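You operate a simulated robot arm through the tools that you are given. There is no shell and no other tool.

You run a simulated robot arm. Do the job below in one go: nothing can be reset, and whatever is moved stays where it is left.

Task
Swap the silver clamp on the rail for the green one.
Fine: the silver one goes in the green drawer; shut it and lock it with the blue lever.
Where things are to end (x, y in the base frame): silver clamp within 60 mm of [750, 780].

Only the result counts: the job must be done as asked and must still hold three seconds after the hand-in. Knocking over, shifting, dropping, spilling or breaking anything else fails it.

Robot
A 7-joint arm with a two-finger parallel gripper, fixed in place. Base frame: the origin is at the foot of the arm, x ahead of it, y to its left, z up. Units: mm, rad, N and s.
Its first joint turns from -2.304 to 2.304 rad. Payload 3.91 kg.
The TCP is the grasp point between the finger pads, 30 mm short of the fingertips. In the tool frame z runs along the fingers and y along their closing line. Largest opening 110 mm; finger width 20, thickness 10; the body of the gripper, 48 by 112 mm, starts 55 mm behind the TCP.
Orientation is that of the tool frame in the base frame, as a unit quaternion [w, x, y, z]. With the fingers straight down and closing along the base's y, the tool's x points along the base's -x, its y along +y and its z along -z.

Tools
- The arm moves only by the tool send_rows. Its argument "deltas" is a list of rows, each an object (a shift or turn left out is 0, a gripper value left out holds the last) with "travel": the shift along the base's x, y, z in units of 50 mm (1.0 is 50 mm), a list of three; "rotation": the turn, a rotation vector about the base's x, y, z in units of 4 degrees (1.0 is 4 degrees), a list of three. In form: [{"travel": [x, y, z], "rotation": [ax, ay, az]}, ...]. A call has 1 to 20 rows; each row shifts and turns the commanded pose from where the row before left it. "hand" is the opening, from 0 (shut) to 1 (fully open), set as the call begins (left out, the last holds). A call with a number of a shift or a turn outside -1 to 1 is refused whole. A row lasts 0.2 s, in which the tool goes at most 50 mm and 0.15 rad; a call with a longer step from one row to the next is refused whole, and so is a gripper value outside its range. A pose out of reach is approached as far as the arm can. The call stops where the force on the tool passes 80 N (or 10 N more than at its start, if that is more) or the arm is blocked; 0.2 s more then pass. The fingers move at their own pace (about 108 mm/s each) and stop on an object; they squeeze with about 37 N. The grip force told is the motor's: it shows also when the fingers shut on nothing. Time passes only in rows, and 0.2 s behind the last, so rows that do not move let the fingers close. It gives the time, the measured TCP pose, the force on the tool (base axes), the opening and the grip force at its end, in the units of the frame above (readings bear some noise), with the torque about the TCP (base axes, N m) and any sound that the robot's microphone picked up.
- Cameras (640 x 400 px; columns grow to the right, rows downward): "scene" is fixed at [400.8, -649.8, 1434.7]; the picture's right is [1.00, 0.06, 0.00], its down [0.01, -0.25, -0.97] and it looks along [-0.05, 0.97, -0.25] (base axes); focal length 356 px, centre (320, 200). "wrist" rides on the gripper at [72, 17, -103] in the tool frame; the picture's right is [-0.23, 0.97, 0.00], its down [-0.76, -0.18, -0.62] and it looks along [-0.61, -0.14, 0.78] (tool axes); focal length 222 px, centre (320, 200).
- camera(camera): a new picture of that camera. No time passes.
- probe_pixels(camera, pixels): for up to 12 pixels [column, row] of the newest picture of that camera ("zoom" is the newest enlarged one), the place [x, y, z] in the base frame of the surface seen there, good to about 2 mm. No time passes.
- zoom(camera, box): a new picture of the part [left, top, right, bottom] of that camera's present view, enlarged. No time passes.
- job_done(): hands the job in; it is judged then, once.

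Unless the task says otherwise, let go and move clear before handing in.

The tools are called after "Call:" as name(argument=value, ...) on one line, values as JSON. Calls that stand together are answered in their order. send_rows: Moves the arm, as the interface text tells. Its arguments: {"type":"object","properties":{"deltas":{"type":"array","items":{"type":"object","properties":{"travel":{"type":"array","items":{"type":"number"}},"rotation":{"type":"array","items":{"type":"number"}}}}},"hand":{"type":"number"}},"required":["deltas"]} The other tools are called the same way: camera (camera) takes a picture; probe_pixels (camera, pixels) gives the place of the surface under pixels of a picture; zoom (camera, box) takes an enlarged picture of a part of a camera's view; job_done () hands the job in.

At the start:

```text
time_s: 0.0
ee_pos: [374.5, 355.8, 1296.6]
tool_rot: [0.001, 0.001, 1.0, 0.0]
wrist_force: [-0.5, 0.1, 0.7]
ft_torque: [0.0, 0.0, 0.02]
grip_width: 110.2
grip_force: 0.1
```

scene: 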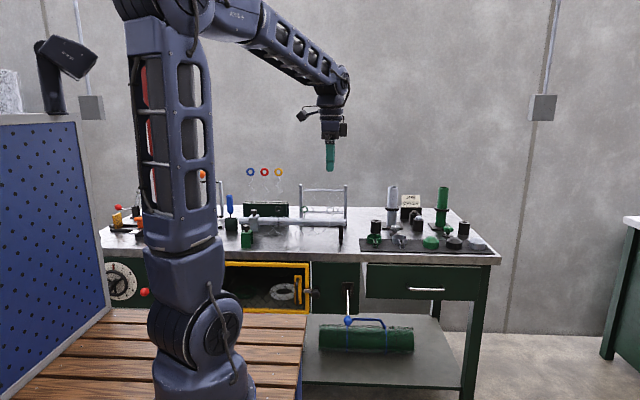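
wrist: 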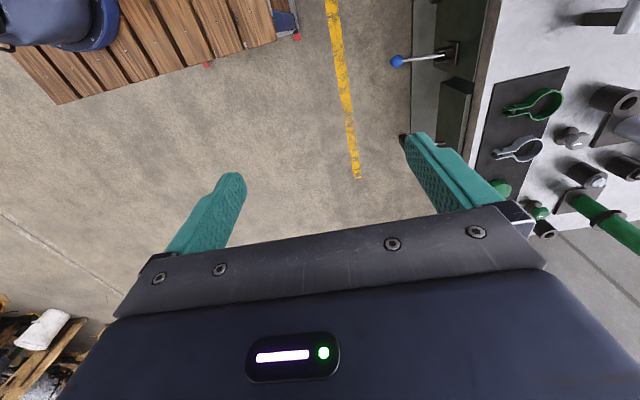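

The scene shows a bench with a rail around (290,222), clamps on the rail near (253,218) and (246,238), a tray of tools near (430,243), a drawer at (428,280), and a blue lever at (348,320). I'll zoom in on these before moving.

Call:
zoom(camera="scene", box=[210, 170, 370, 270])

Call:
zoom(camera="scene", box=[350, 170, 510, 270])

Call:
zoom(camera="scene", box=[300, 250, 500, 375])

Call:
zoom(camera="scene", box=[90, 170, 250, 270])

Call:
zoom(camera="wrist", box=[380, 0, 640, 250])

```text
4.00 times, centred on (290, 220) of scene
```

zoom: 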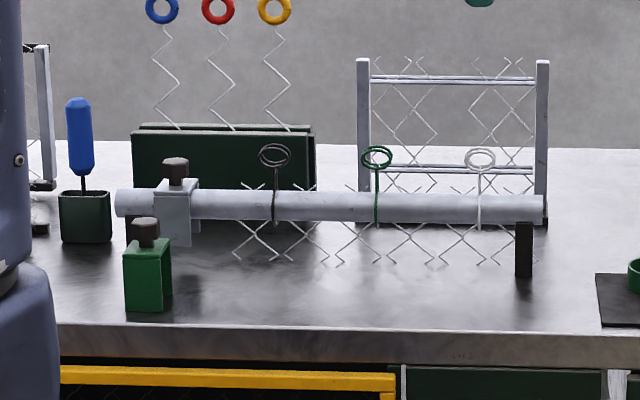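

```text
4.00 times, centred on (430, 220) of scene
```

zoom: 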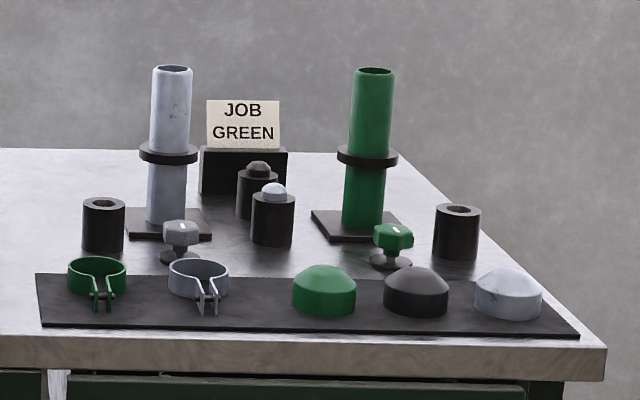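

```text
3.20 times, centred on (400, 312) of scene
```

zoom: 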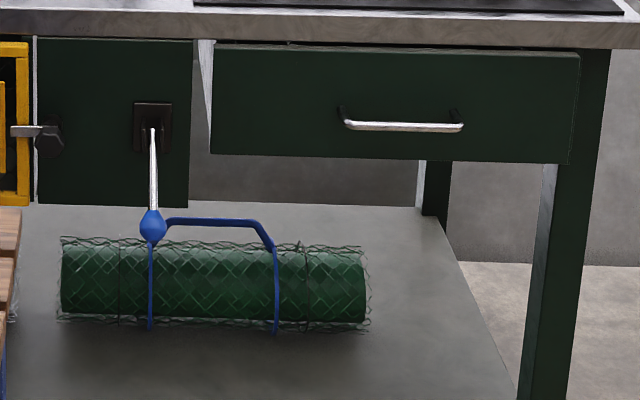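

```text
4.00 times, centred on (170, 220) of scene
```

zoom: 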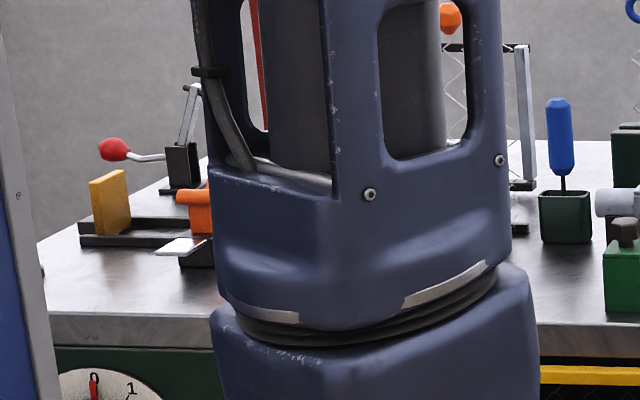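

```text
1.60 times, centred on (510, 125) of wrist
```

zoom: 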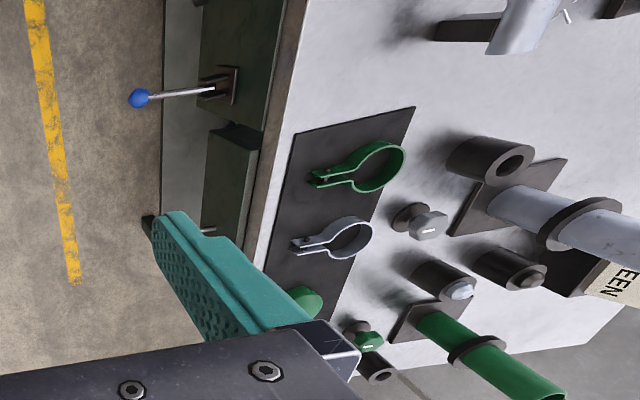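

The rail carries a silver block clamp with a dark knob at about (253,218), and a green one stands on the bench at (246,238). I'll take closer views and probe the positions.

Call:
zoom(camera="scene", box=[220, 200, 284, 250])

Call:
probe_pixels(camera="scene", pixels=[[253, 213], [254, 222], [246, 227], [246, 240], [300, 222], [340, 222], [341, 236], [348, 290], [348, 320], [426, 289], [428, 275], [370, 280]])

Call:
probe_pixels(camera="scene", pixels=[[235, 219], [344, 222], [374, 238], [400, 237], [430, 242], [300, 245], [430, 261], [480, 290], [367, 265], [410, 340], [270, 285], [310, 293]])

```text
8.00 times, centred on (252, 225) of scene
```

zoom: 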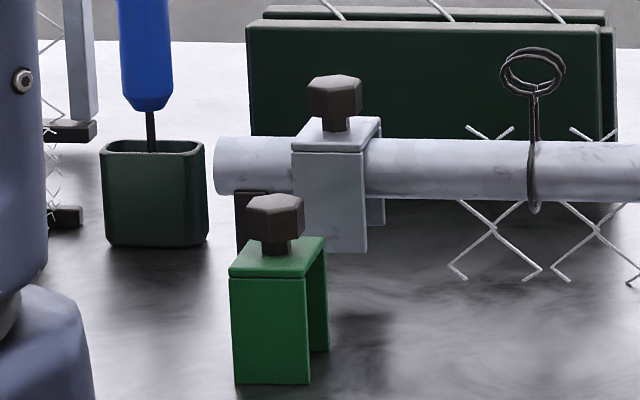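

```text
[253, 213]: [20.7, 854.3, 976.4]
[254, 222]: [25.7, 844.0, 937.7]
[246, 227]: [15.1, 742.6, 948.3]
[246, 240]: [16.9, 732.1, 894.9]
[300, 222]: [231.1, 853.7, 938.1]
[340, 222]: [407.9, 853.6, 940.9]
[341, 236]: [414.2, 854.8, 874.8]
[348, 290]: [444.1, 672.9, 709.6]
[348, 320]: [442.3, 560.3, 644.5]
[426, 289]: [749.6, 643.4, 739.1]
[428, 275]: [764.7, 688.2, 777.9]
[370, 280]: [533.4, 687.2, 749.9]
```

```text
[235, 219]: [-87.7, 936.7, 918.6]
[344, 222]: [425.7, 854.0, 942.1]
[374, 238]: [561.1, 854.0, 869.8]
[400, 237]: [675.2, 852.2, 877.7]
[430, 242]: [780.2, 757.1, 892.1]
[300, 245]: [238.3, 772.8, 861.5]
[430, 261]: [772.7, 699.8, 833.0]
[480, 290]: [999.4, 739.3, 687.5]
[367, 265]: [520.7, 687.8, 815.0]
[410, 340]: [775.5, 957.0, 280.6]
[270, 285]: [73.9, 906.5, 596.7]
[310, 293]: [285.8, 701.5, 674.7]
```

Probing more: clamp geometry, knobs, rail ends, lever and nearby tall items, using high-zoom views.

Call:
probe_pixels(camera="scene", pixels=[[250, 172], [277, 172], [302, 188], [346, 188], [230, 200], [200, 173], [278, 208], [304, 208], [330, 208], [260, 203], [219, 185], [230, 225]])

Call:
zoom(camera="scene", box=[328, 270, 376, 330])

Call:
probe_pixels(camera="zoom", pixels=[[200, 100], [250, 150], [300, 200], [320, 270]])

Call:
zoom(camera="scene", box=[220, 250, 320, 320])

Call:
zoom(camera="scene", box=[90, 240, 170, 310])

```text
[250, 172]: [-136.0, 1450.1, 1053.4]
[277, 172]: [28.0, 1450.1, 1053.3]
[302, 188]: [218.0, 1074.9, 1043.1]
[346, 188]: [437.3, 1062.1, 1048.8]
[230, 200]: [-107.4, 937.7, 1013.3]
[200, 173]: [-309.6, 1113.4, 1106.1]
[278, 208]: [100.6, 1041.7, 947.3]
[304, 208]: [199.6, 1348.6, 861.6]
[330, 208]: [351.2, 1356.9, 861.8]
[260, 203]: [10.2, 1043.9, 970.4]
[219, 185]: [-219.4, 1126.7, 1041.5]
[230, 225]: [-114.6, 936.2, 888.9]
```

```text
6.67 times, centred on (352, 300) of scene
```

zoom: 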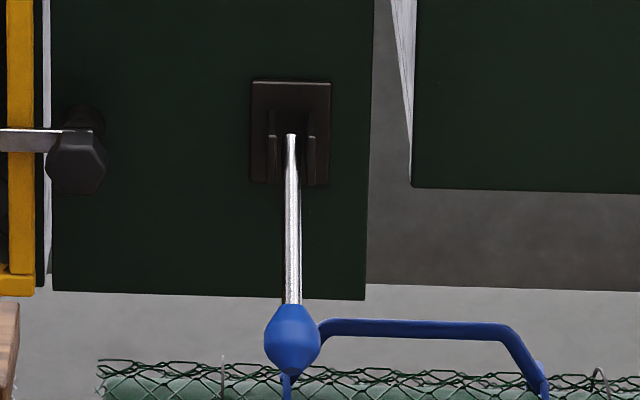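

```text
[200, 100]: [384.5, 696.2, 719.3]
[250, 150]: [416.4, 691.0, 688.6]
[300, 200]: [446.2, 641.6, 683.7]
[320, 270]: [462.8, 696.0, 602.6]
```

```text
5.71 times, centred on (270, 285) of scene
```

zoom: 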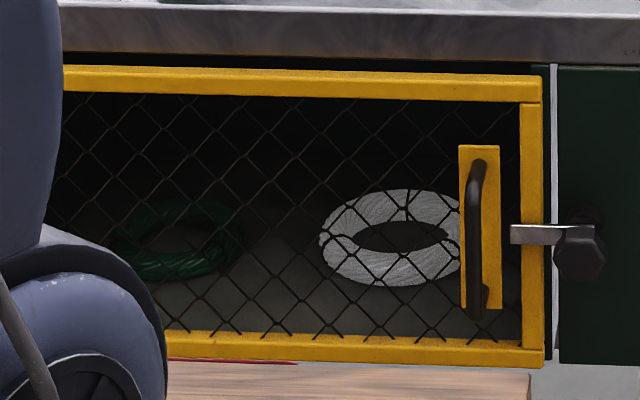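

```text
5.71 times, centred on (130, 275) of scene
```

zoom: 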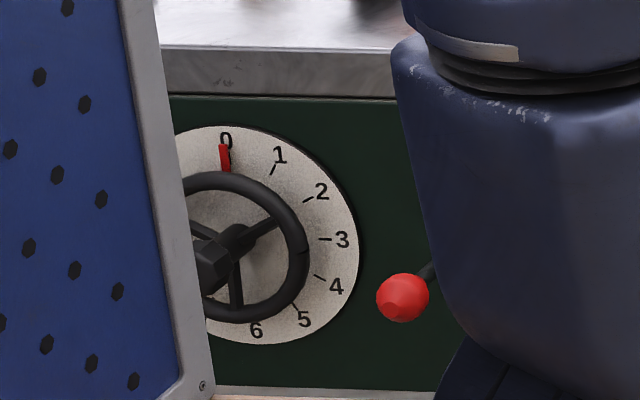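

Pixel (253,213) puts the silver clamp's knob near (21, 854, 976), and the green one is near (15, 742, 948). The bench top is at z≈860. The lever is hinged about x and currently points outward and down. I'll move to look down on the clamps from the -x side.

Call:
send_rows(deltas=[{"travel": [-0.69, 0.62, -0.14]}, {"travel": [-0.69, 0.62, -0.14]}, {"travel": [-0.69, 0.62, -0.14]}, {"travel": [-0.69, 0.62, -0.14]}, {"travel": [-0.69, 0.62, -0.14]}, {"travel": [-0.69, 0.62, -0.14]}, {"travel": [-0.69, 0.62, -0.14]}, {"travel": [-0.69, 0.62, -0.14]}, {"travel": [-0.69, 0.62, -0.14]}, {"travel": [-0.69, 0.62, -0.14]}, {"travel": [-0.69, 0.62, -0.14]}, {"travel": [-0.69, 0.62, -0.14]}, {"travel": [-0.69, 0.62, -0.14]}, {"travel": [-0.69, 0.62, -0.14]}, {"travel": [-0.69, 0.62, -0.14]}, {"travel": [0, 0, 0]}], hand=1)

Call:
camera(camera="wrist")

Call:
camera(camera="scene")

```text
time_s: 3.4
ee_pos: [-145.6, 825.1, 1187.6]
tool_rot: [0.0, 0.001, 1.0, 0.0]
wrist_force: [0.3, 0.9, 0.8]
ft_torque: [-0.05, 0.03, 0.0]
grip_width: 110.2
grip_force: 0.0
```

```text
taken
```

wrist: 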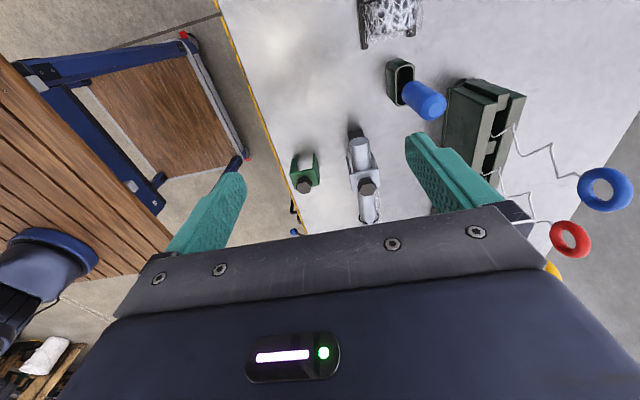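

```text
taken
```

scene: 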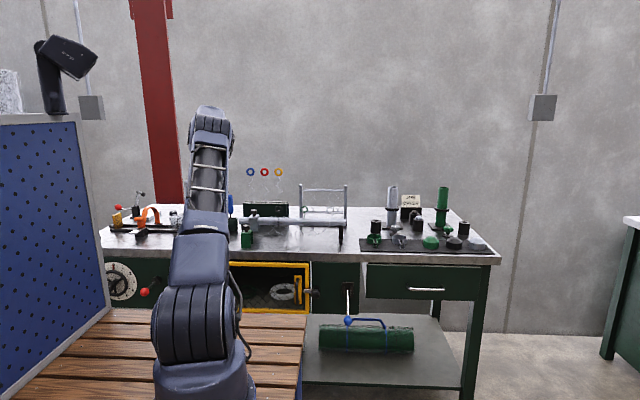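

In the wrist picture both clamps are visible, green at (304,172) and silver at (364,178), and up in the picture is toward -x. I'll zoom and probe.

Call:
zoom(camera="wrist", box=[280, 110, 408, 230])

Call:
probe_pixels(camera="zoom", pixels=[[120, 400], [180, 350], [70, 350], [130, 270], [430, 400], [490, 340], [350, 350], [390, 200], [370, 120]])

Call:
zoom(camera="scene", box=[90, 180, 190, 245])

```text
3.33 times, centred on (344, 170) of wrist
```

zoom: 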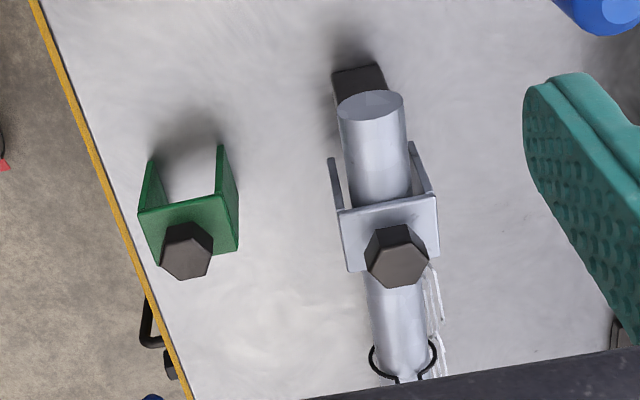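

```text
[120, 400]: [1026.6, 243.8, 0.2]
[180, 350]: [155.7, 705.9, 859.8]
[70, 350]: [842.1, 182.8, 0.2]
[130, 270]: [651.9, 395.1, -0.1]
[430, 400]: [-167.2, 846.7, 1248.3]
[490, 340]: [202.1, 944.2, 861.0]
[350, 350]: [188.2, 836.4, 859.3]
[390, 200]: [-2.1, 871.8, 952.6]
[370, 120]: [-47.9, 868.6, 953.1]
```

```text
6.15 times, centred on (140, 212) of scene
```

zoom: 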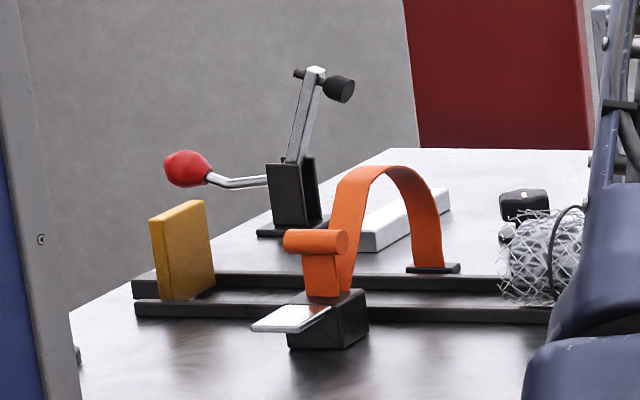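

The clamps are inverted-U saddles with a hex knob on top. I'll probe their corners and legs.

Call:
zoom(camera="wrist", box=[280, 110, 408, 230])

Call:
probe_pixels(camera="zoom", pixels=[[350, 220], [432, 206], [360, 262], [436, 250], [396, 262], [336, 185], [418, 165], [332, 160], [416, 145], [400, 240], [398, 320], [372, 90]])

Call:
probe_pixels(camera="zoom", pixels=[[145, 217], [222, 200], [155, 255], [234, 245], [186, 255], [152, 165], [220, 150], [192, 230], [180, 215], [205, 270], [165, 260], [380, 340]])

```text
3.33 times, centred on (344, 170) of wrist
```

zoom: 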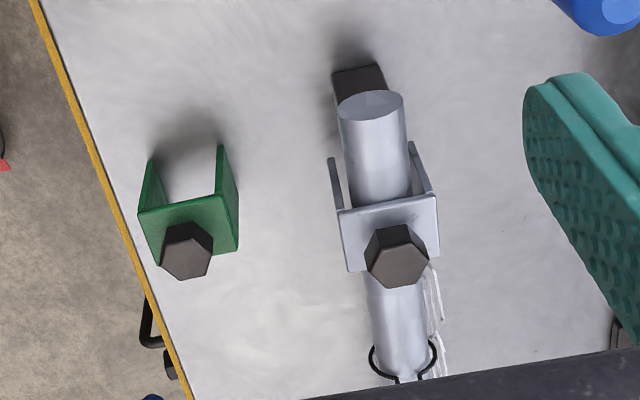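

```text
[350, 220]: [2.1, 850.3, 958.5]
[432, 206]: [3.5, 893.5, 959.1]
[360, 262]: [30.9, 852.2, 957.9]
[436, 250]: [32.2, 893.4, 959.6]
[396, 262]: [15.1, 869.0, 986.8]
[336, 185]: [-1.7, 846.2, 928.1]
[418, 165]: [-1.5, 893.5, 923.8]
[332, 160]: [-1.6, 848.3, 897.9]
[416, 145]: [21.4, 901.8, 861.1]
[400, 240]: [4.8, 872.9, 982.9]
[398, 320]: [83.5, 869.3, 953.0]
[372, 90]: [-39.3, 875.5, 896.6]
```

```text
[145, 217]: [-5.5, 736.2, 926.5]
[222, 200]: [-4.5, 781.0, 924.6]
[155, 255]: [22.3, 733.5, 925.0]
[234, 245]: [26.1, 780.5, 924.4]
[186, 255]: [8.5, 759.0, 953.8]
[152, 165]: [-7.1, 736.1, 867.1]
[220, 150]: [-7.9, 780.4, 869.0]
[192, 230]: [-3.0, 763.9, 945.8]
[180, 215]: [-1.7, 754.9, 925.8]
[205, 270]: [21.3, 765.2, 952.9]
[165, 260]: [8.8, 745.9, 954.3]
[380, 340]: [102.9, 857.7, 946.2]
```

The silver saddle spans x -2…38, y 846…897 and z 894…959, with its knob top at 987. The green one spans x -7…33, y 733…783 and z 860…925. I'll open the drawer first, tilting the tool toward horizontal (+y) on the way to the handle.

Call:
send_rows(deltas=[{"travel": [0.745, -0.395, -0.1], "rotation": [1, 0, 0]}, {"travel": [0.745, -0.395, -0.1], "rotation": [1, 0, 0]}, {"travel": [0.745, -0.395, -0.1], "rotation": [1, 0, 0]}, {"travel": [0.745, -0.395, -0.1], "rotation": [1, 0, 0]}, {"travel": [0.745, -0.395, -0.1], "rotation": [1, 0, 0]}, {"travel": [0.745, -0.395, -0.1], "rotation": [1, 0, 0]}, {"travel": [0.745, -0.395, -0.1], "rotation": [1, 0, 0]}, {"travel": [0.745, -0.395, -0.1], "rotation": [1, 0, 0]}, {"travel": [0.745, -0.395, -0.1], "rotation": [1, 0, 0]}, {"travel": [0.745, -0.395, -0.1], "rotation": [1, 0, 0]}, {"travel": [0.745, -0.395, -0.1], "rotation": [1, 0, 0]}, {"travel": [0.745, -0.395, -0.1], "rotation": [1, 0, 0]}, {"travel": [0.745, -0.395, -0.1], "rotation": [1, 0, 0]}, {"travel": [0.745, -0.395, -0.1], "rotation": [1, 0, 0]}, {"travel": [0.745, -0.395, -0.1], "rotation": [1, 0, 0]}, {"travel": [0.745, -0.395, -0.1], "rotation": [1, 0, 0]}, {"travel": [0.745, -0.395, -0.1], "rotation": [1, 0, 0]}, {"travel": [0.745, -0.395, -0.1], "rotation": [1, 0, 0]}, {"travel": [0.745, -0.395, -0.1], "rotation": [1, 0, 0]}, {"travel": [0.745, -0.395, -0.1], "rotation": [1, 0, 0]}], hand=0.6)

Call:
camera(camera="wrist")

Call:
camera(camera="scene")

```text
time_s: 7.6
ee_pos: [601.5, 425.3, 1090.4]
tool_rot: [0.0, 0.0, 0.766, 0.643]
wrist_force: [0.3, -0.4, 0.0]
ft_torque: [-0.05, 0.0, -0.03]
grip_width: 66.1
grip_force: 0.0
```

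```text
taken
```

wrist: 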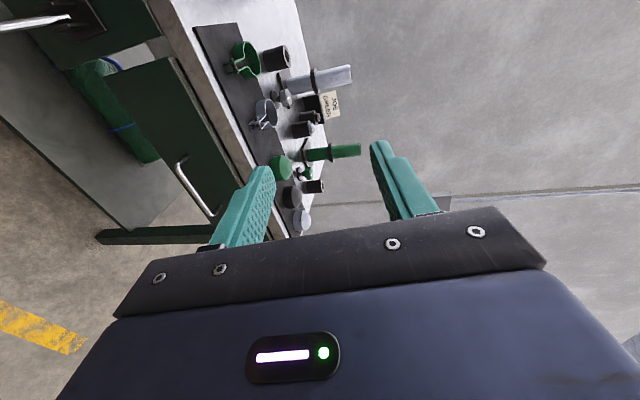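

```text
taken
```

scene: 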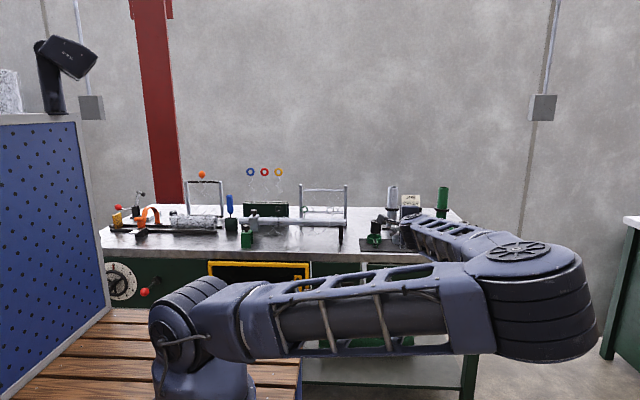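

The tool is tilted 80° and the handle shows at (185,170) to (215,215) in the wrist view. I'll probe the handle and drawer front.

Call:
zoom(camera="wrist", box=[80, 20, 260, 240])

Call:
probe_pixels(camera="wrist", pixels=[[179, 165], [190, 186], [205, 208], [180, 160], [190, 150], [160, 90], [130, 90], [150, 165], [150, 60], [62, 19], [195, 60], [215, 110]])

```text
1.82 times, centred on (170, 130) of wrist
```

zoom: 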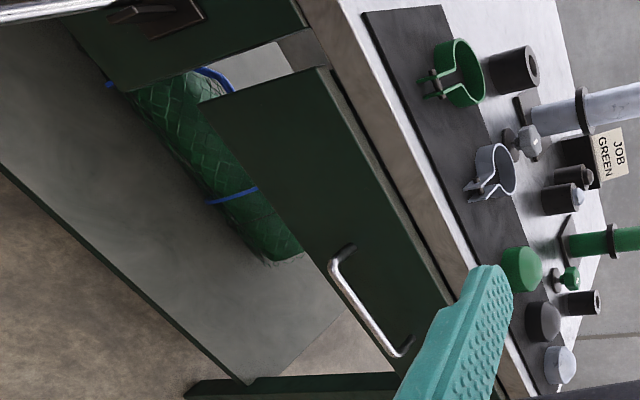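

```text
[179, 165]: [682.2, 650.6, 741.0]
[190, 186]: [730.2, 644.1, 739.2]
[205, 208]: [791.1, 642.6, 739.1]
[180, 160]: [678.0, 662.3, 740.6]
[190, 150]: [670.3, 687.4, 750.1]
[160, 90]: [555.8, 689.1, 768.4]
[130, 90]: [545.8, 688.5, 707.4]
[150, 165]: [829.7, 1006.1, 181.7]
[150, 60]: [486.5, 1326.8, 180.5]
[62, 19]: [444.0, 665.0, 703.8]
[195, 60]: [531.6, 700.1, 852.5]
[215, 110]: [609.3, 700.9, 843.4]
```

The handle bar runs along x≈682–815 at y≈648, z≈738, and the drawer front is at y≈688. I'll finish the turn to horizontal and go to a standoff in front of the handle.

Call:
send_rows(deltas=[{"travel": [0.3, 0.25, -0.7], "rotation": [1, 0, 0]}, {"travel": [0.3, 0.25, -0.7], "rotation": [1, 0, 0]}, {"travel": [0.3, 0.25, -0.7], "rotation": [0.5, 0, 0]}, {"travel": [0.3, 0.25, -0.7]}, {"travel": [0.3, 0.25, -0.7]}, {"travel": [0.3, 0.25, -0.7]}, {"travel": [0.3, 0.25, -0.7]}, {"travel": [0.3, 0.25, -0.7]}, {"travel": [0.3, 0.25, -0.7]}, {"travel": [0.27, 0.25, -0.74]}, {"travel": [0, 0, 0]}])

Call:
camera(camera="wrist")

Call:
camera(camera="scene")

```text
time_s: 10.0
ee_pos: [754.4, 550.8, 737.8]
tool_rot: [0.0, 0.0, 0.707, 0.707]
wrist_force: [1.4, 0.7, -0.3]
ft_torque: [0.01, -0.01, 0.02]
grip_width: 65.9
grip_force: 0.0
```

```text
taken
```

wrist: 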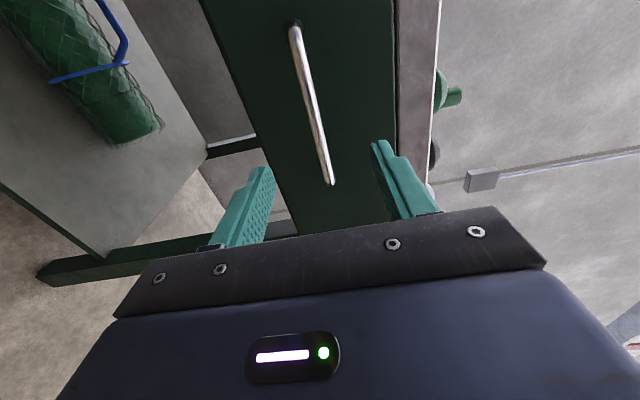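

```text
taken
```

scene: 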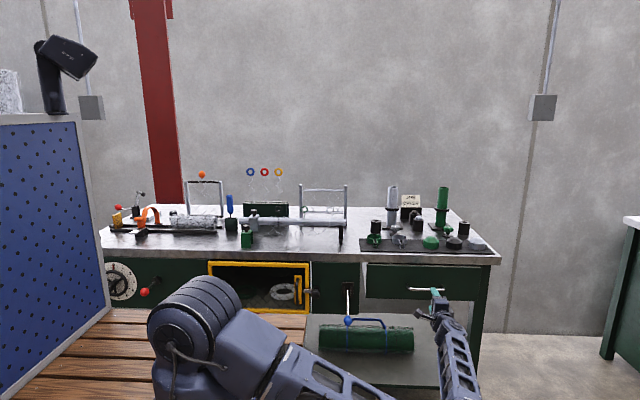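

I'm in front of the handle with the bar between the finger heights. A quick probe before advancing.

Call:
probe_pixels(camera="wrist", pixels=[[297, 40], [308, 85], [318, 130], [331, 180], [300, 85], [316, 85], [350, 60], [260, 60], [390, 60]])

Call:
send_rows(deltas=[{"travel": [0, 0.5, 0]}, {"travel": [0, 0.5, 0]}, {"travel": [0, 0.4, 0]}, {"travel": [0, 0.4, 0]}, {"travel": [0, 0, 0]}])

Call:
camera(camera="wrist")

```text
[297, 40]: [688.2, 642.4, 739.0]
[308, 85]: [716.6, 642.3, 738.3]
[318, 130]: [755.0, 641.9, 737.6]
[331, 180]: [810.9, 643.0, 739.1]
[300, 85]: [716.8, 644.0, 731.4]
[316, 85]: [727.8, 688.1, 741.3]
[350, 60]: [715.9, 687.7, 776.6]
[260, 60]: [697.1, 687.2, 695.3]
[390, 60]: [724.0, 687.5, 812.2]
```

```text
time_s: 11.2
ee_pos: [751.7, 638.9, 737.4]
tool_rot: [0.0, 0.0, 0.708, 0.707]
wrist_force: [0.9, -0.8, -0.3]
ft_torque: [-0.01, -0.02, 0.0]
grip_width: 66.0
grip_force: 0.1
```

```text
taken
```

wrist: 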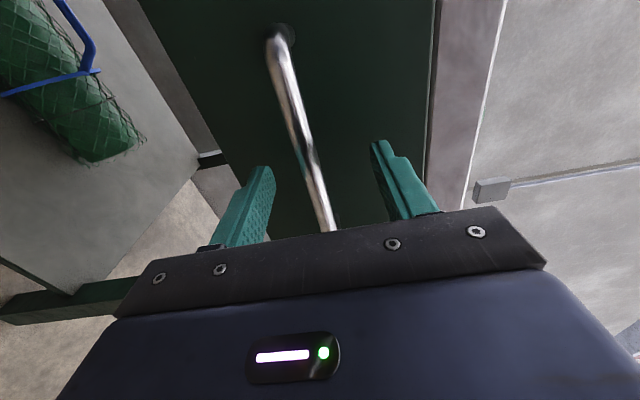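

The bar is between the fingers. I'll close on it and then pull a little to test.

Call:
send_rows(deltas=[{"travel": [0, 0.1, 0]}, {}, {}, {}], hand=0)

Call:
send_rows(deltas=[{"travel": [0, -0.15, 0]}, {"travel": [0, -0.25, 0]}, {"travel": [0, -0.3, 0]}, {}])

Call:
camera(camera="scene")

```text
time_s: 12.2
ee_pos: [751.0, 643.8, 735.2]
tool_rot: [-0.001, 0.001, 0.709, 0.706]
wrist_force: [-13.6, -26.8, -41.5]
ft_torque: [-0.29, -0.18, -0.91]
grip_width: 11.9
grip_force: 44.7
```

```text
time_s: 13.2
ee_pos: [749.7, 609.7, 734.5]
tool_rot: [0.001, 0.001, 0.709, 0.705]
wrist_force: [8.9, 0.8, -64.4]
ft_torque: [-0.37, -0.28, -0.55]
grip_width: 11.7
grip_force: 44.6
```

```text
taken
```

scene: 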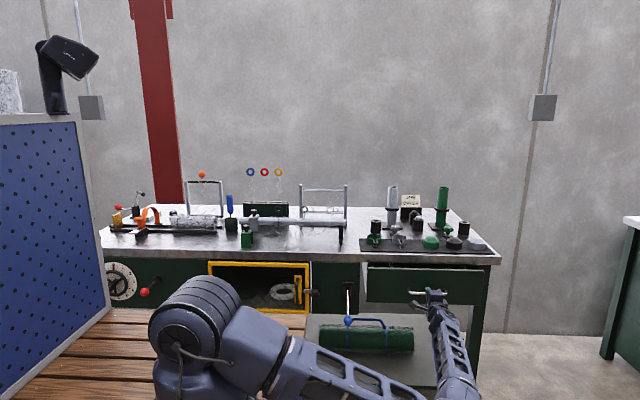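

The handle moved 34 mm with little y force, so the drawer is unlocked. The z force is about -64 N, so I'll lower the command about 3 mm and continue pulling.

Call:
send_rows(deltas=[{"travel": [0, 0, -0.06]}, {"travel": [0, -0.3, 0]}, {"travel": [0, -0.4, 0]}, {"travel": [0, -0.4, 0]}, {"travel": [0, -0.4, 0]}, {}])

Call:
camera(camera="scene")

Call:
camera(camera="wrist")

```text
time_s: 14.6
ee_pos: [751.0, 534.0, 735.8]
tool_rot: [0.0, 0.001, 0.707, 0.707]
wrist_force: [17.2, 0.1, -33.6]
ft_torque: [-0.21, -0.11, 0.39]
grip_width: 11.9
grip_force: 45.1
```

```text
taken
```

scene: 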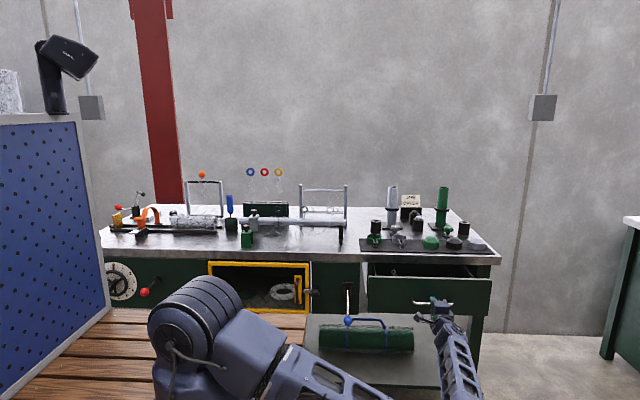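

```text
taken
```

wrist: 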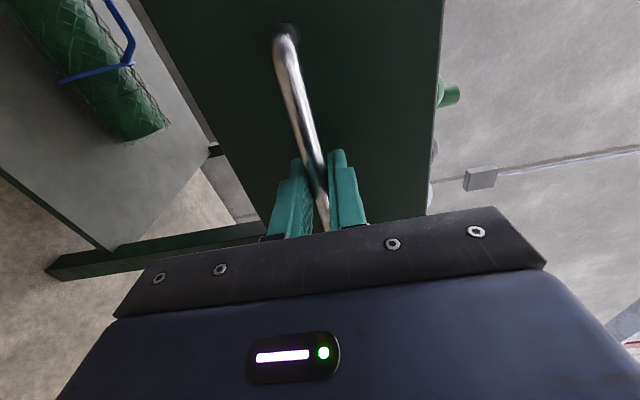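

The drawer is open about 110 mm and sliding freely. I'll pull about 140 mm more.

Call:
send_rows(deltas=[{"travel": [0, -0.3, -0.03]}, {"travel": [0, -0.4, 0]}, {"travel": [0, -0.4, 0]}, {"travel": [0, -0.4, 0]}, {"travel": [0, -0.4, 0]}, {"travel": [0, -0.4, 0]}, {"travel": [0, -0.4, 0]}, {}])

Call:
camera(camera="scene")

```text
time_s: 16.4
ee_pos: [749.6, 396.3, 735.5]
tool_rot: [0.001, 0.001, 0.707, 0.707]
wrist_force: [37.1, -0.7, 7.8]
ft_torque: [0.0, -0.02, -0.84]
grip_width: 11.5
grip_force: 45.3
```

```text
taken
```

scene: 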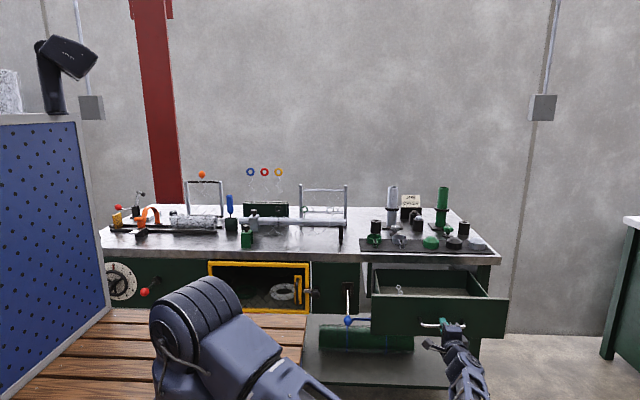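

The drawer is open about 247 mm, and something lies inside at about (400,290). I'll zoom in and probe the interior.

Call:
zoom(camera="scene", box=[360, 255, 520, 355])

Call:
probe_pixels(camera="scene", pixels=[[400, 289], [390, 291], [440, 285], [440, 292], [420, 293], [470, 285], [440, 275], [440, 301], [376, 290], [495, 290], [440, 315], [410, 280]])

```text
4.00 times, centred on (440, 305) of scene
```

zoom: 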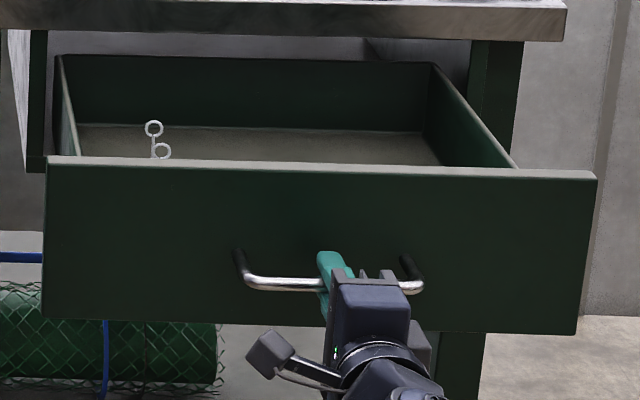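

```text
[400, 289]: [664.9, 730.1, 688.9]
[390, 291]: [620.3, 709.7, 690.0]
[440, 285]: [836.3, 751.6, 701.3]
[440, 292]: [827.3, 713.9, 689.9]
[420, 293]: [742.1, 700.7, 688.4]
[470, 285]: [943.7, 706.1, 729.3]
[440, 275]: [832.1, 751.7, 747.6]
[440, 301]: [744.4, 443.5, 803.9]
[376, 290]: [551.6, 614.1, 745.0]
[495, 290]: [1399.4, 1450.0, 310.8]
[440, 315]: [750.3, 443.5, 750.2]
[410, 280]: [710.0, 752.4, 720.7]
```

The drawer floor is at z≈689, the inside back wall is at y≈752, and the front is at y≈443. The closed target (750,780) maps to about (750,533) now. I'll release and back off, then rise.

Call:
send_rows(deltas=[{}, {}, {}], hand=0.5)

Call:
send_rows(deltas=[{"travel": [0, -0.3, 0]}, {"travel": [0, -0.6, 0]}, {"travel": [0, -0.6, 0]}, {"travel": [-0.2, -0.3, 0.6]}, {"travel": [-0.3, 0, 0.8], "rotation": [-1, 0, 0]}, {"travel": [-0.3, 0, 0.8], "rotation": [-1, 0, 0]}, {"travel": [-0.3, 0, 0.8], "rotation": [-1, 0, 0]}, {"travel": [-0.3, 0, 0.8], "rotation": [-1, 0, 0]}, {"travel": [-0.3, 0, 0.8], "rotation": [-1, 0, 0]}])

Call:
camera(camera="scene")

```text
time_s: 17.2
ee_pos: [747.4, 399.4, 734.0]
tool_rot: [0.0, 0.0, 0.708, 0.707]
wrist_force: [0.3, 0.6, 0.1]
ft_torque: [-0.02, 0.02, -0.03]
grip_width: 55.1
grip_force: 0.1
```

```text
time_s: 19.2
ee_pos: [662.5, 308.3, 962.5]
tool_rot: [-0.001, 0.001, 0.819, 0.573]
wrist_force: [-0.6, 0.3, -0.7]
ft_torque: [0.05, 0.01, 0.0]
grip_width: 55.0
grip_force: 0.1
```

```text
taken
```

scene: 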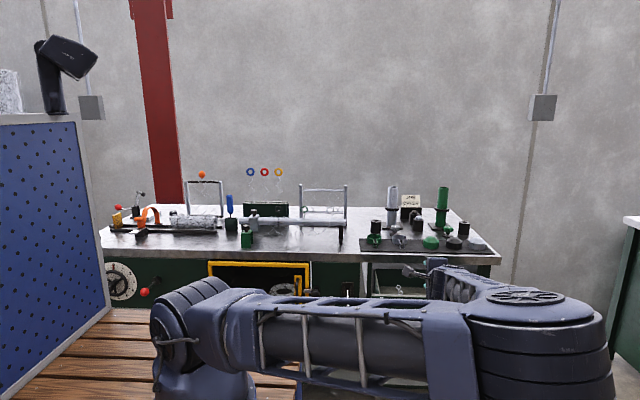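

The tool is clear of the drawer. Now I'll head to above the silver clamp while turning the tool back to straight down.

Call:
send_rows(deltas=[{"travel": [-0.7, 0.6, 0.25], "rotation": [-1, 0, 0]}, {"travel": [-0.7, 0.6, 0.25], "rotation": [-1, 0, 0]}, {"travel": [-0.7, 0.6, 0.25], "rotation": [-1, 0, 0]}, {"travel": [-0.7, 0.6, 0.25], "rotation": [-1, 0, 0]}, {"travel": [-0.7, 0.6, 0.25], "rotation": [-1, 0, 0]}, {"travel": [-0.7, 0.6, 0.25], "rotation": [-1, 0, 0]}, {"travel": [-0.7, 0.6, 0.25], "rotation": [-1, 0, 0]}, {"travel": [-0.7, 0.6, 0.25], "rotation": [-1, 0, 0]}, {"travel": [-0.7, 0.6, 0.25], "rotation": [-1, 0, 0]}, {"travel": [-0.7, 0.6, 0.25], "rotation": [-1, 0, 0]}, {"travel": [-0.7, 0.6, 0.2], "rotation": [-1, 0, 0]}, {"travel": [-0.7, 0.6, 0], "rotation": [-1, 0, 0]}, {"travel": [-0.7, 0.6, 0], "rotation": [-1, 0, 0]}, {"travel": [-0.7, 0.6, 0], "rotation": [-1, 0, 0]}, {"travel": [-0.7, 0.6, 0], "rotation": [-1, 0, 0]}, {"travel": [-0.7, 0.6, 0], "rotation": [-1, 0, 0]}, {"travel": [-0.7, 0.6, 0], "rotation": [-1, 0, 0]}, {"travel": [-0.7, 0.6, 0], "rotation": [-0.5, 0, 0]}, {}], hand=0.85)

Call:
camera(camera="wrist")

Call:
camera(camera="scene")

```text
time_s: 23.2
ee_pos: [37.9, 848.7, 1100.2]
tool_rot: [0.0, 0.0, 1.0, 0.0]
wrist_force: [-0.1, -0.1, -0.6]
ft_torque: [-0.01, 0.01, 0.05]
grip_width: 93.6
grip_force: 0.0
```

```text
taken
```

wrist: 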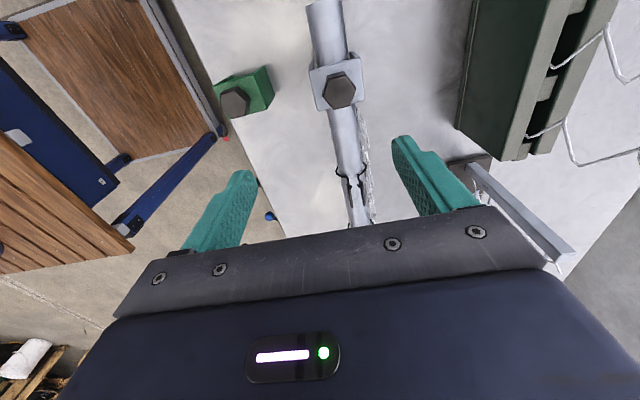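

```text
taken
```

scene: 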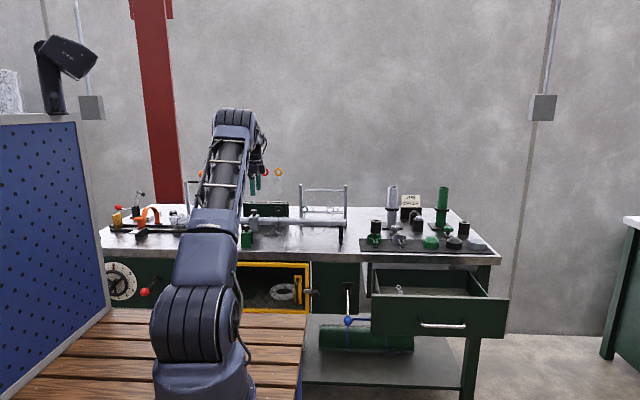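

Both clamps show clearly: green near (245,92), silver near (337,85). I'll probe their outlines from this vertical pose for accurate centring.

Call:
zoom(camera="wrist", box=[200, 30, 392, 150])

Call:
probe_pixels(camera="wrist", pixels=[[313, 70], [359, 60], [319, 107], [364, 98], [340, 90], [318, 90], [361, 80], [330, 20], [345, 120], [348, 150], [340, 170], [358, 172]])

Call:
probe_pixels(camera="wrist", pixels=[[219, 83], [266, 70], [271, 95], [236, 100], [255, 108], [260, 85], [490, 60], [478, 100], [350, 190], [370, 200], [250, 75]])

```text
3.33 times, centred on (296, 90) of wrist
```

zoom: 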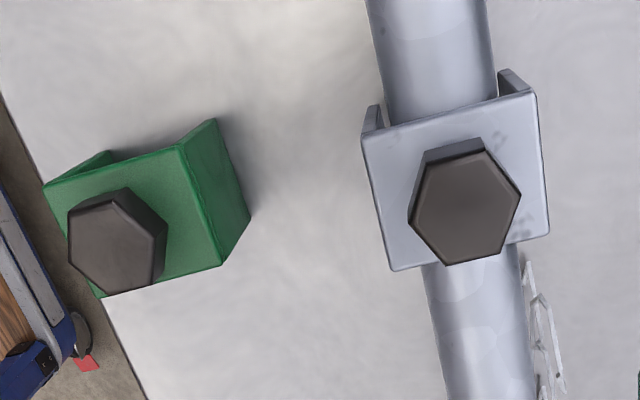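

```text
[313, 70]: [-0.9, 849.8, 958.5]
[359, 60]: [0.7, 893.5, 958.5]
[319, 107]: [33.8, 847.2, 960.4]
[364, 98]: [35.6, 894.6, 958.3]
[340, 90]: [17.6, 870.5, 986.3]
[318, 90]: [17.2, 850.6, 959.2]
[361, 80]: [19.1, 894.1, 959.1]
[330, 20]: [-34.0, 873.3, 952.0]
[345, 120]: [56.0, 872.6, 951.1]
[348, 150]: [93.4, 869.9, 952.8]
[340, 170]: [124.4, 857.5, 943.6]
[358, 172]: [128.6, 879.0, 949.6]
```

```text
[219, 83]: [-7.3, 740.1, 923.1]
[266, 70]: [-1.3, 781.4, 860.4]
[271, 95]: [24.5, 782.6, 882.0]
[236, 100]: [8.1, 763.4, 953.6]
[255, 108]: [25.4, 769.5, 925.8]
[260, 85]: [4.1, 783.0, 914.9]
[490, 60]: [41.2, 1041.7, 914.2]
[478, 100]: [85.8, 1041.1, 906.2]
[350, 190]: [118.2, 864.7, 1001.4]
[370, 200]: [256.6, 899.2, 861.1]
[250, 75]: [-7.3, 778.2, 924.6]
```

The silver clamp's centre is (17.5, 871.5). I'll centre over it and descend to z≈1000 to check.

Call:
send_rows(deltas=[{"travel": [-0.41, 0.46, 0]}, {"travel": [0, 0, -0.7]}, {"travel": [0, 0, -0.7]}, {"travel": [0, 0, -0.6]}, {}])

Call:
camera(camera="wrist")

Call:
zoom(camera="scene", box=[210, 160, 306, 260])

```text
time_s: 24.4
ee_pos: [14.5, 872.4, 997.6]
tool_rot: [0.0, 0.0, 1.0, 0.0]
wrist_force: [-0.1, -0.4, 0.4]
ft_torque: [-0.01, -0.01, -0.01]
grip_width: 93.6
grip_force: 0.0
```

```text
taken
```

wrist: 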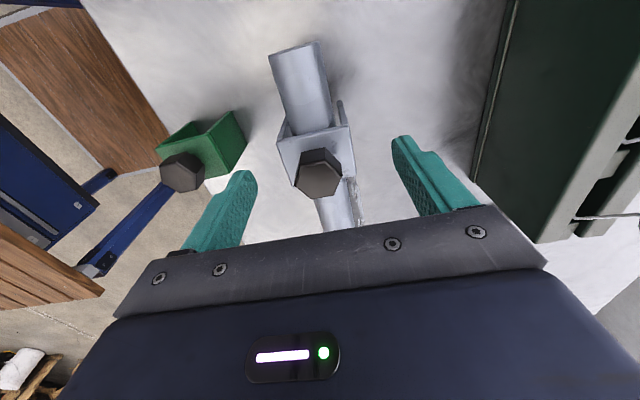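

```text
4.00 times, centred on (258, 210) of scene
```

zoom: 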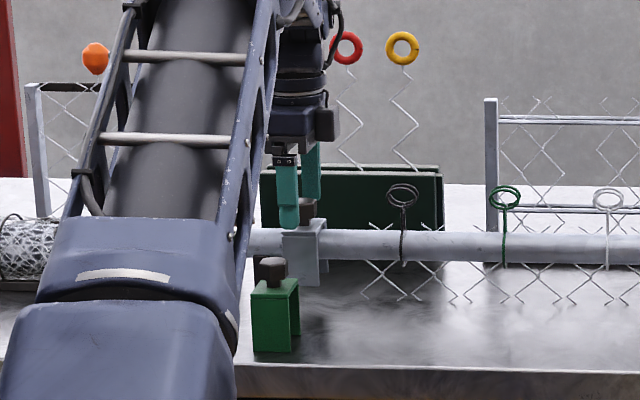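

The tool is aligned with the saddle between the fingers. I'll descend to z≈945 and close.

Call:
send_rows(deltas=[{"travel": [0.05, 0, -0.5]}, {"travel": [0, 0, -0.54]}, {}])

Call:
send_rows(deltas=[{}, {}, {}], hand=0)

Call:
camera(camera="wrist")

```text
time_s: 25.2
ee_pos: [14.8, 869.9, 947.2]
tool_rot: [0.0, 0.0, 1.0, 0.0]
wrist_force: [0.7, -0.8, -0.3]
ft_torque: [0.0, -0.04, -0.03]
grip_width: 93.4
grip_force: 0.0
```

```text
time_s: 26.0
ee_pos: [15.5, 870.0, 945.8]
tool_rot: [0.0, 0.0, 1.0, 0.001]
wrist_force: [-0.1, 0.6, -0.4]
ft_torque: [0.01, 0.02, -0.02]
grip_width: 51.8
grip_force: 37.0
```

```text
taken
```

wrist: 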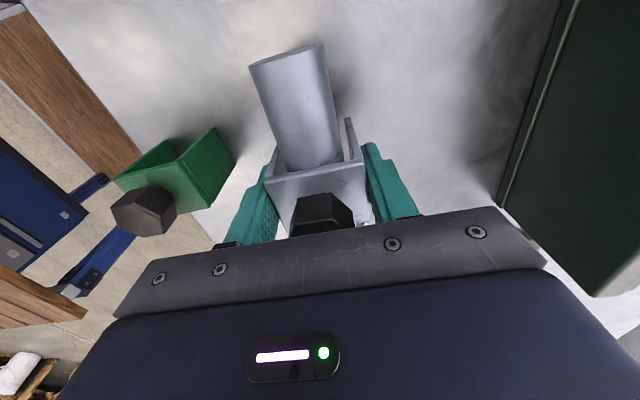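

The saddle is gripped at 51.8 mm with no side force. I'll lift a little to see whether it comes off freely.

Call:
send_rows(deltas=[{"travel": [0, 0, 0.1]}, {"travel": [0, 0, 0.1]}, {}])

Call:
zoom(camera="scene", box=[210, 180, 306, 260])

```text
time_s: 26.8
ee_pos: [16.4, 871.1, 957.2]
tool_rot: [0.0, 0.0, 1.0, 0.0]
wrist_force: [-0.1, 0.4, -2.3]
ft_torque: [0.0, -0.03, 0.01]
grip_width: 51.5
grip_force: 37.1
```

```text
5.00 times, centred on (258, 220) of scene
```

zoom: 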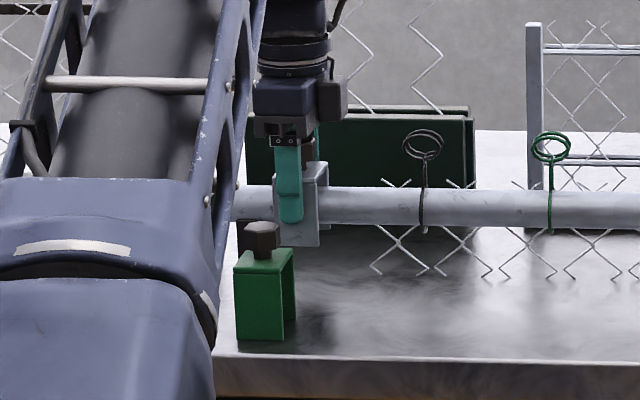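

It comes off freely, reading about 2.3 N of weight. I'll lift high and carry it to above the open drawer.

Call:
send_rows(deltas=[{"travel": [0, 0, 0.5]}, {"travel": [0, 0, 0.8]}, {"travel": [0, 0, 0.8]}, {"travel": [0, 0, 0.8]}, {}])

Call:
send_rows(deltas=[{"travel": [0.4, -0.19, 0]}, {"travel": [0.84, -0.39, 0]}, {"travel": [0.84, -0.39, 0]}, {"travel": [0.84, -0.39, 0]}, {"travel": [0.84, -0.39, 0]}, {"travel": [0.84, -0.39, 0]}, {"travel": [0.84, -0.39, 0]}, {"travel": [0.84, -0.39, 0]}, {"travel": [0.84, -0.39, 0]}, {"travel": [0.84, -0.39, 0]}, {"travel": [0.84, -0.39, 0]}, {"travel": [0.84, -0.39, 0]}, {"travel": [0.84, -0.39, 0]}, {"travel": [0.84, -0.39, 0]}, {"travel": [0.84, -0.39, 0]}, {"travel": [0.84, -0.39, 0]}, {"travel": [0.84, -0.39, 0]}, {"travel": [0.5, -0.23, 0]}, {}])

Call:
camera(camera="wrist")

Call:
camera(camera="scene")

```text
time_s: 28.0
ee_pos: [15.8, 869.4, 1102.0]
tool_rot: [0.0, -0.001, 1.0, 0.0]
wrist_force: [1.7, 0.4, -1.8]
ft_torque: [-0.01, 0.0, 0.03]
grip_width: 51.7
grip_force: 37.3
```

```text
time_s: 32.0
ee_pos: [732.1, 538.7, 1101.6]
tool_rot: [0.0, 0.0, 1.0, -0.001]
wrist_force: [0.2, -0.1, -1.9]
ft_torque: [0.01, -0.02, 0.01]
grip_width: 51.9
grip_force: 37.4
```

```text
taken
```

wrist: 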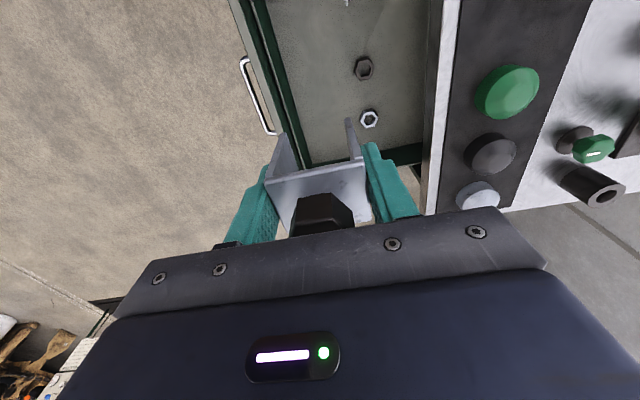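

```text
taken
```

scene: 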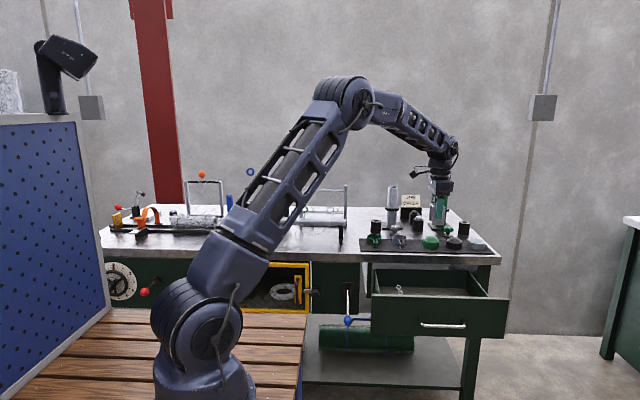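

There are nuts in the drawer at (362,68) and (369,119), plus a clip at (346,2). I'll probe them to make sure the set-down spot is clear.

Call:
probe_pixels(camera="wrist", pixels=[[362, 68], [369, 119], [346, 3], [330, 80], [310, 120], [285, 60], [272, 60], [300, 160], [416, 60], [431, 60], [420, 150], [250, 90]])

Call:
zoom(camera="wrist", box=[230, 0, 450, 180])

```text
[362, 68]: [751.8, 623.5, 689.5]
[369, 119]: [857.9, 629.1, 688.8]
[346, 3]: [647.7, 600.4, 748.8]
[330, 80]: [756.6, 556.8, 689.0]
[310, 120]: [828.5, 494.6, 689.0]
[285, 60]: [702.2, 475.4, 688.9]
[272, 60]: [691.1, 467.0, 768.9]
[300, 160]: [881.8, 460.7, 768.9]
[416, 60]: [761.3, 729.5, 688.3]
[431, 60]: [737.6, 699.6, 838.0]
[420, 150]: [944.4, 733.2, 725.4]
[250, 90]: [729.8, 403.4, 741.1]
```

```text
2.22 times, centred on (340, 90) of wrist
```

zoom: 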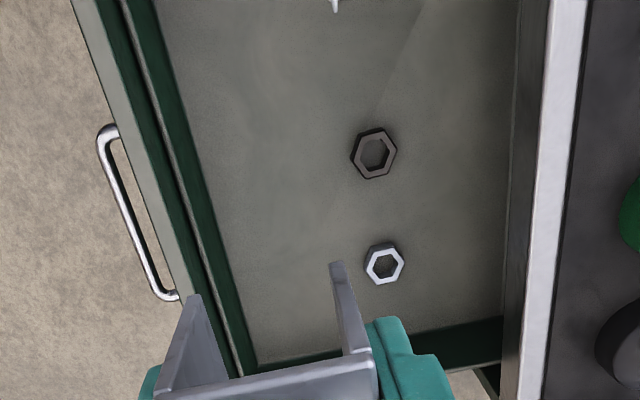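

The nut at (752,624) and the others are clear of the set-down spot (748,540). I'll descend to about 10 mm above the drawer floor.

Call:
send_rows(deltas=[{"travel": [0.32, 0.02, -0.3]}, {"travel": [0, 0, -0.8]}, {"travel": [0, 0, -0.8]}, {"travel": [0, 0, -0.8]}, {"travel": [0, 0, -0.8]}, {"travel": [0, 0, -0.8]}, {"travel": [0, 0, -0.8]}, {"travel": [0, 0, -0.8]}, {"travel": [0, 0, -0.6]}, {"travel": [0, 0, -0.4]}, {}])

Call:
camera(camera="wrist")

Call:
zoom(camera="scene", box=[360, 215, 520, 340])

```text
time_s: 34.4
ee_pos: [750.8, 539.2, 756.6]
tool_rot: [0.001, 0.0, 1.0, 0.0]
wrist_force: [-0.7, 0.3, -2.4]
ft_torque: [0.01, -0.01, 0.03]
grip_width: 51.8
grip_force: 37.5
```

```text
taken
```

wrist: 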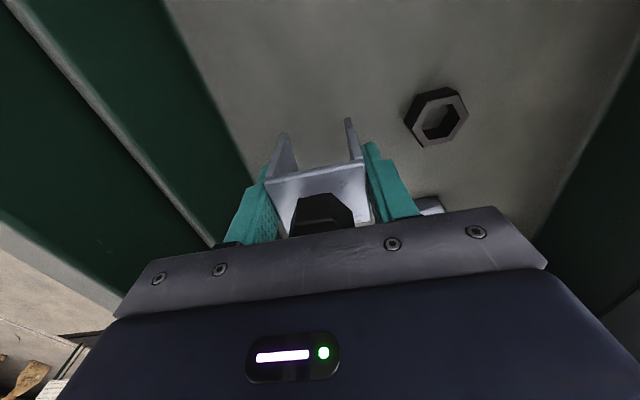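

```text
3.20 times, centred on (440, 278) of scene
```

zoom: 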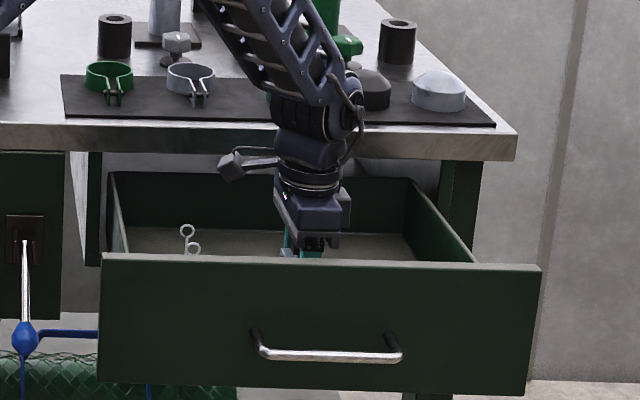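

I'm above a clear patch of floor. I'll lower slowly until the legs touch.

Call:
send_rows(deltas=[{"travel": [0, 0, -0.12]}, {"travel": [0, 0, -0.1]}, {}])

Call:
send_rows(deltas=[{"travel": [0, 0, -0.05]}, {"travel": [0, 0, -0.04]}, {}])

```text
time_s: 35.2
ee_pos: [749.6, 539.2, 746.8]
tool_rot: [-0.001, 0.0, 1.0, -0.001]
wrist_force: [-0.4, -0.7, -1.2]
ft_torque: [-0.03, 0.05, -0.01]
grip_width: 52.0
grip_force: 37.0
```

```text
time_s: 36.0
ee_pos: [749.4, 540.0, 742.6]
tool_rot: [0.0, 0.0, 1.0, 0.001]
wrist_force: [0.0, -0.5, -2.0]
ft_torque: [-0.01, -0.01, 0.01]
grip_width: 51.9
grip_force: 37.3
```

Call:
send_rows(deltas=[{"travel": [0, 0, -0.04]}, {}])

```text
time_s: 36.6
ee_pos: [749.2, 539.8, 742.2]
tool_rot: [0.001, 0.0, 1.0, 0.001]
wrist_force: [-1.1, 1.0, 19.9]
ft_torque: [-0.41, 0.42, 0.0]
grip_width: 51.9
grip_force: 36.8
```

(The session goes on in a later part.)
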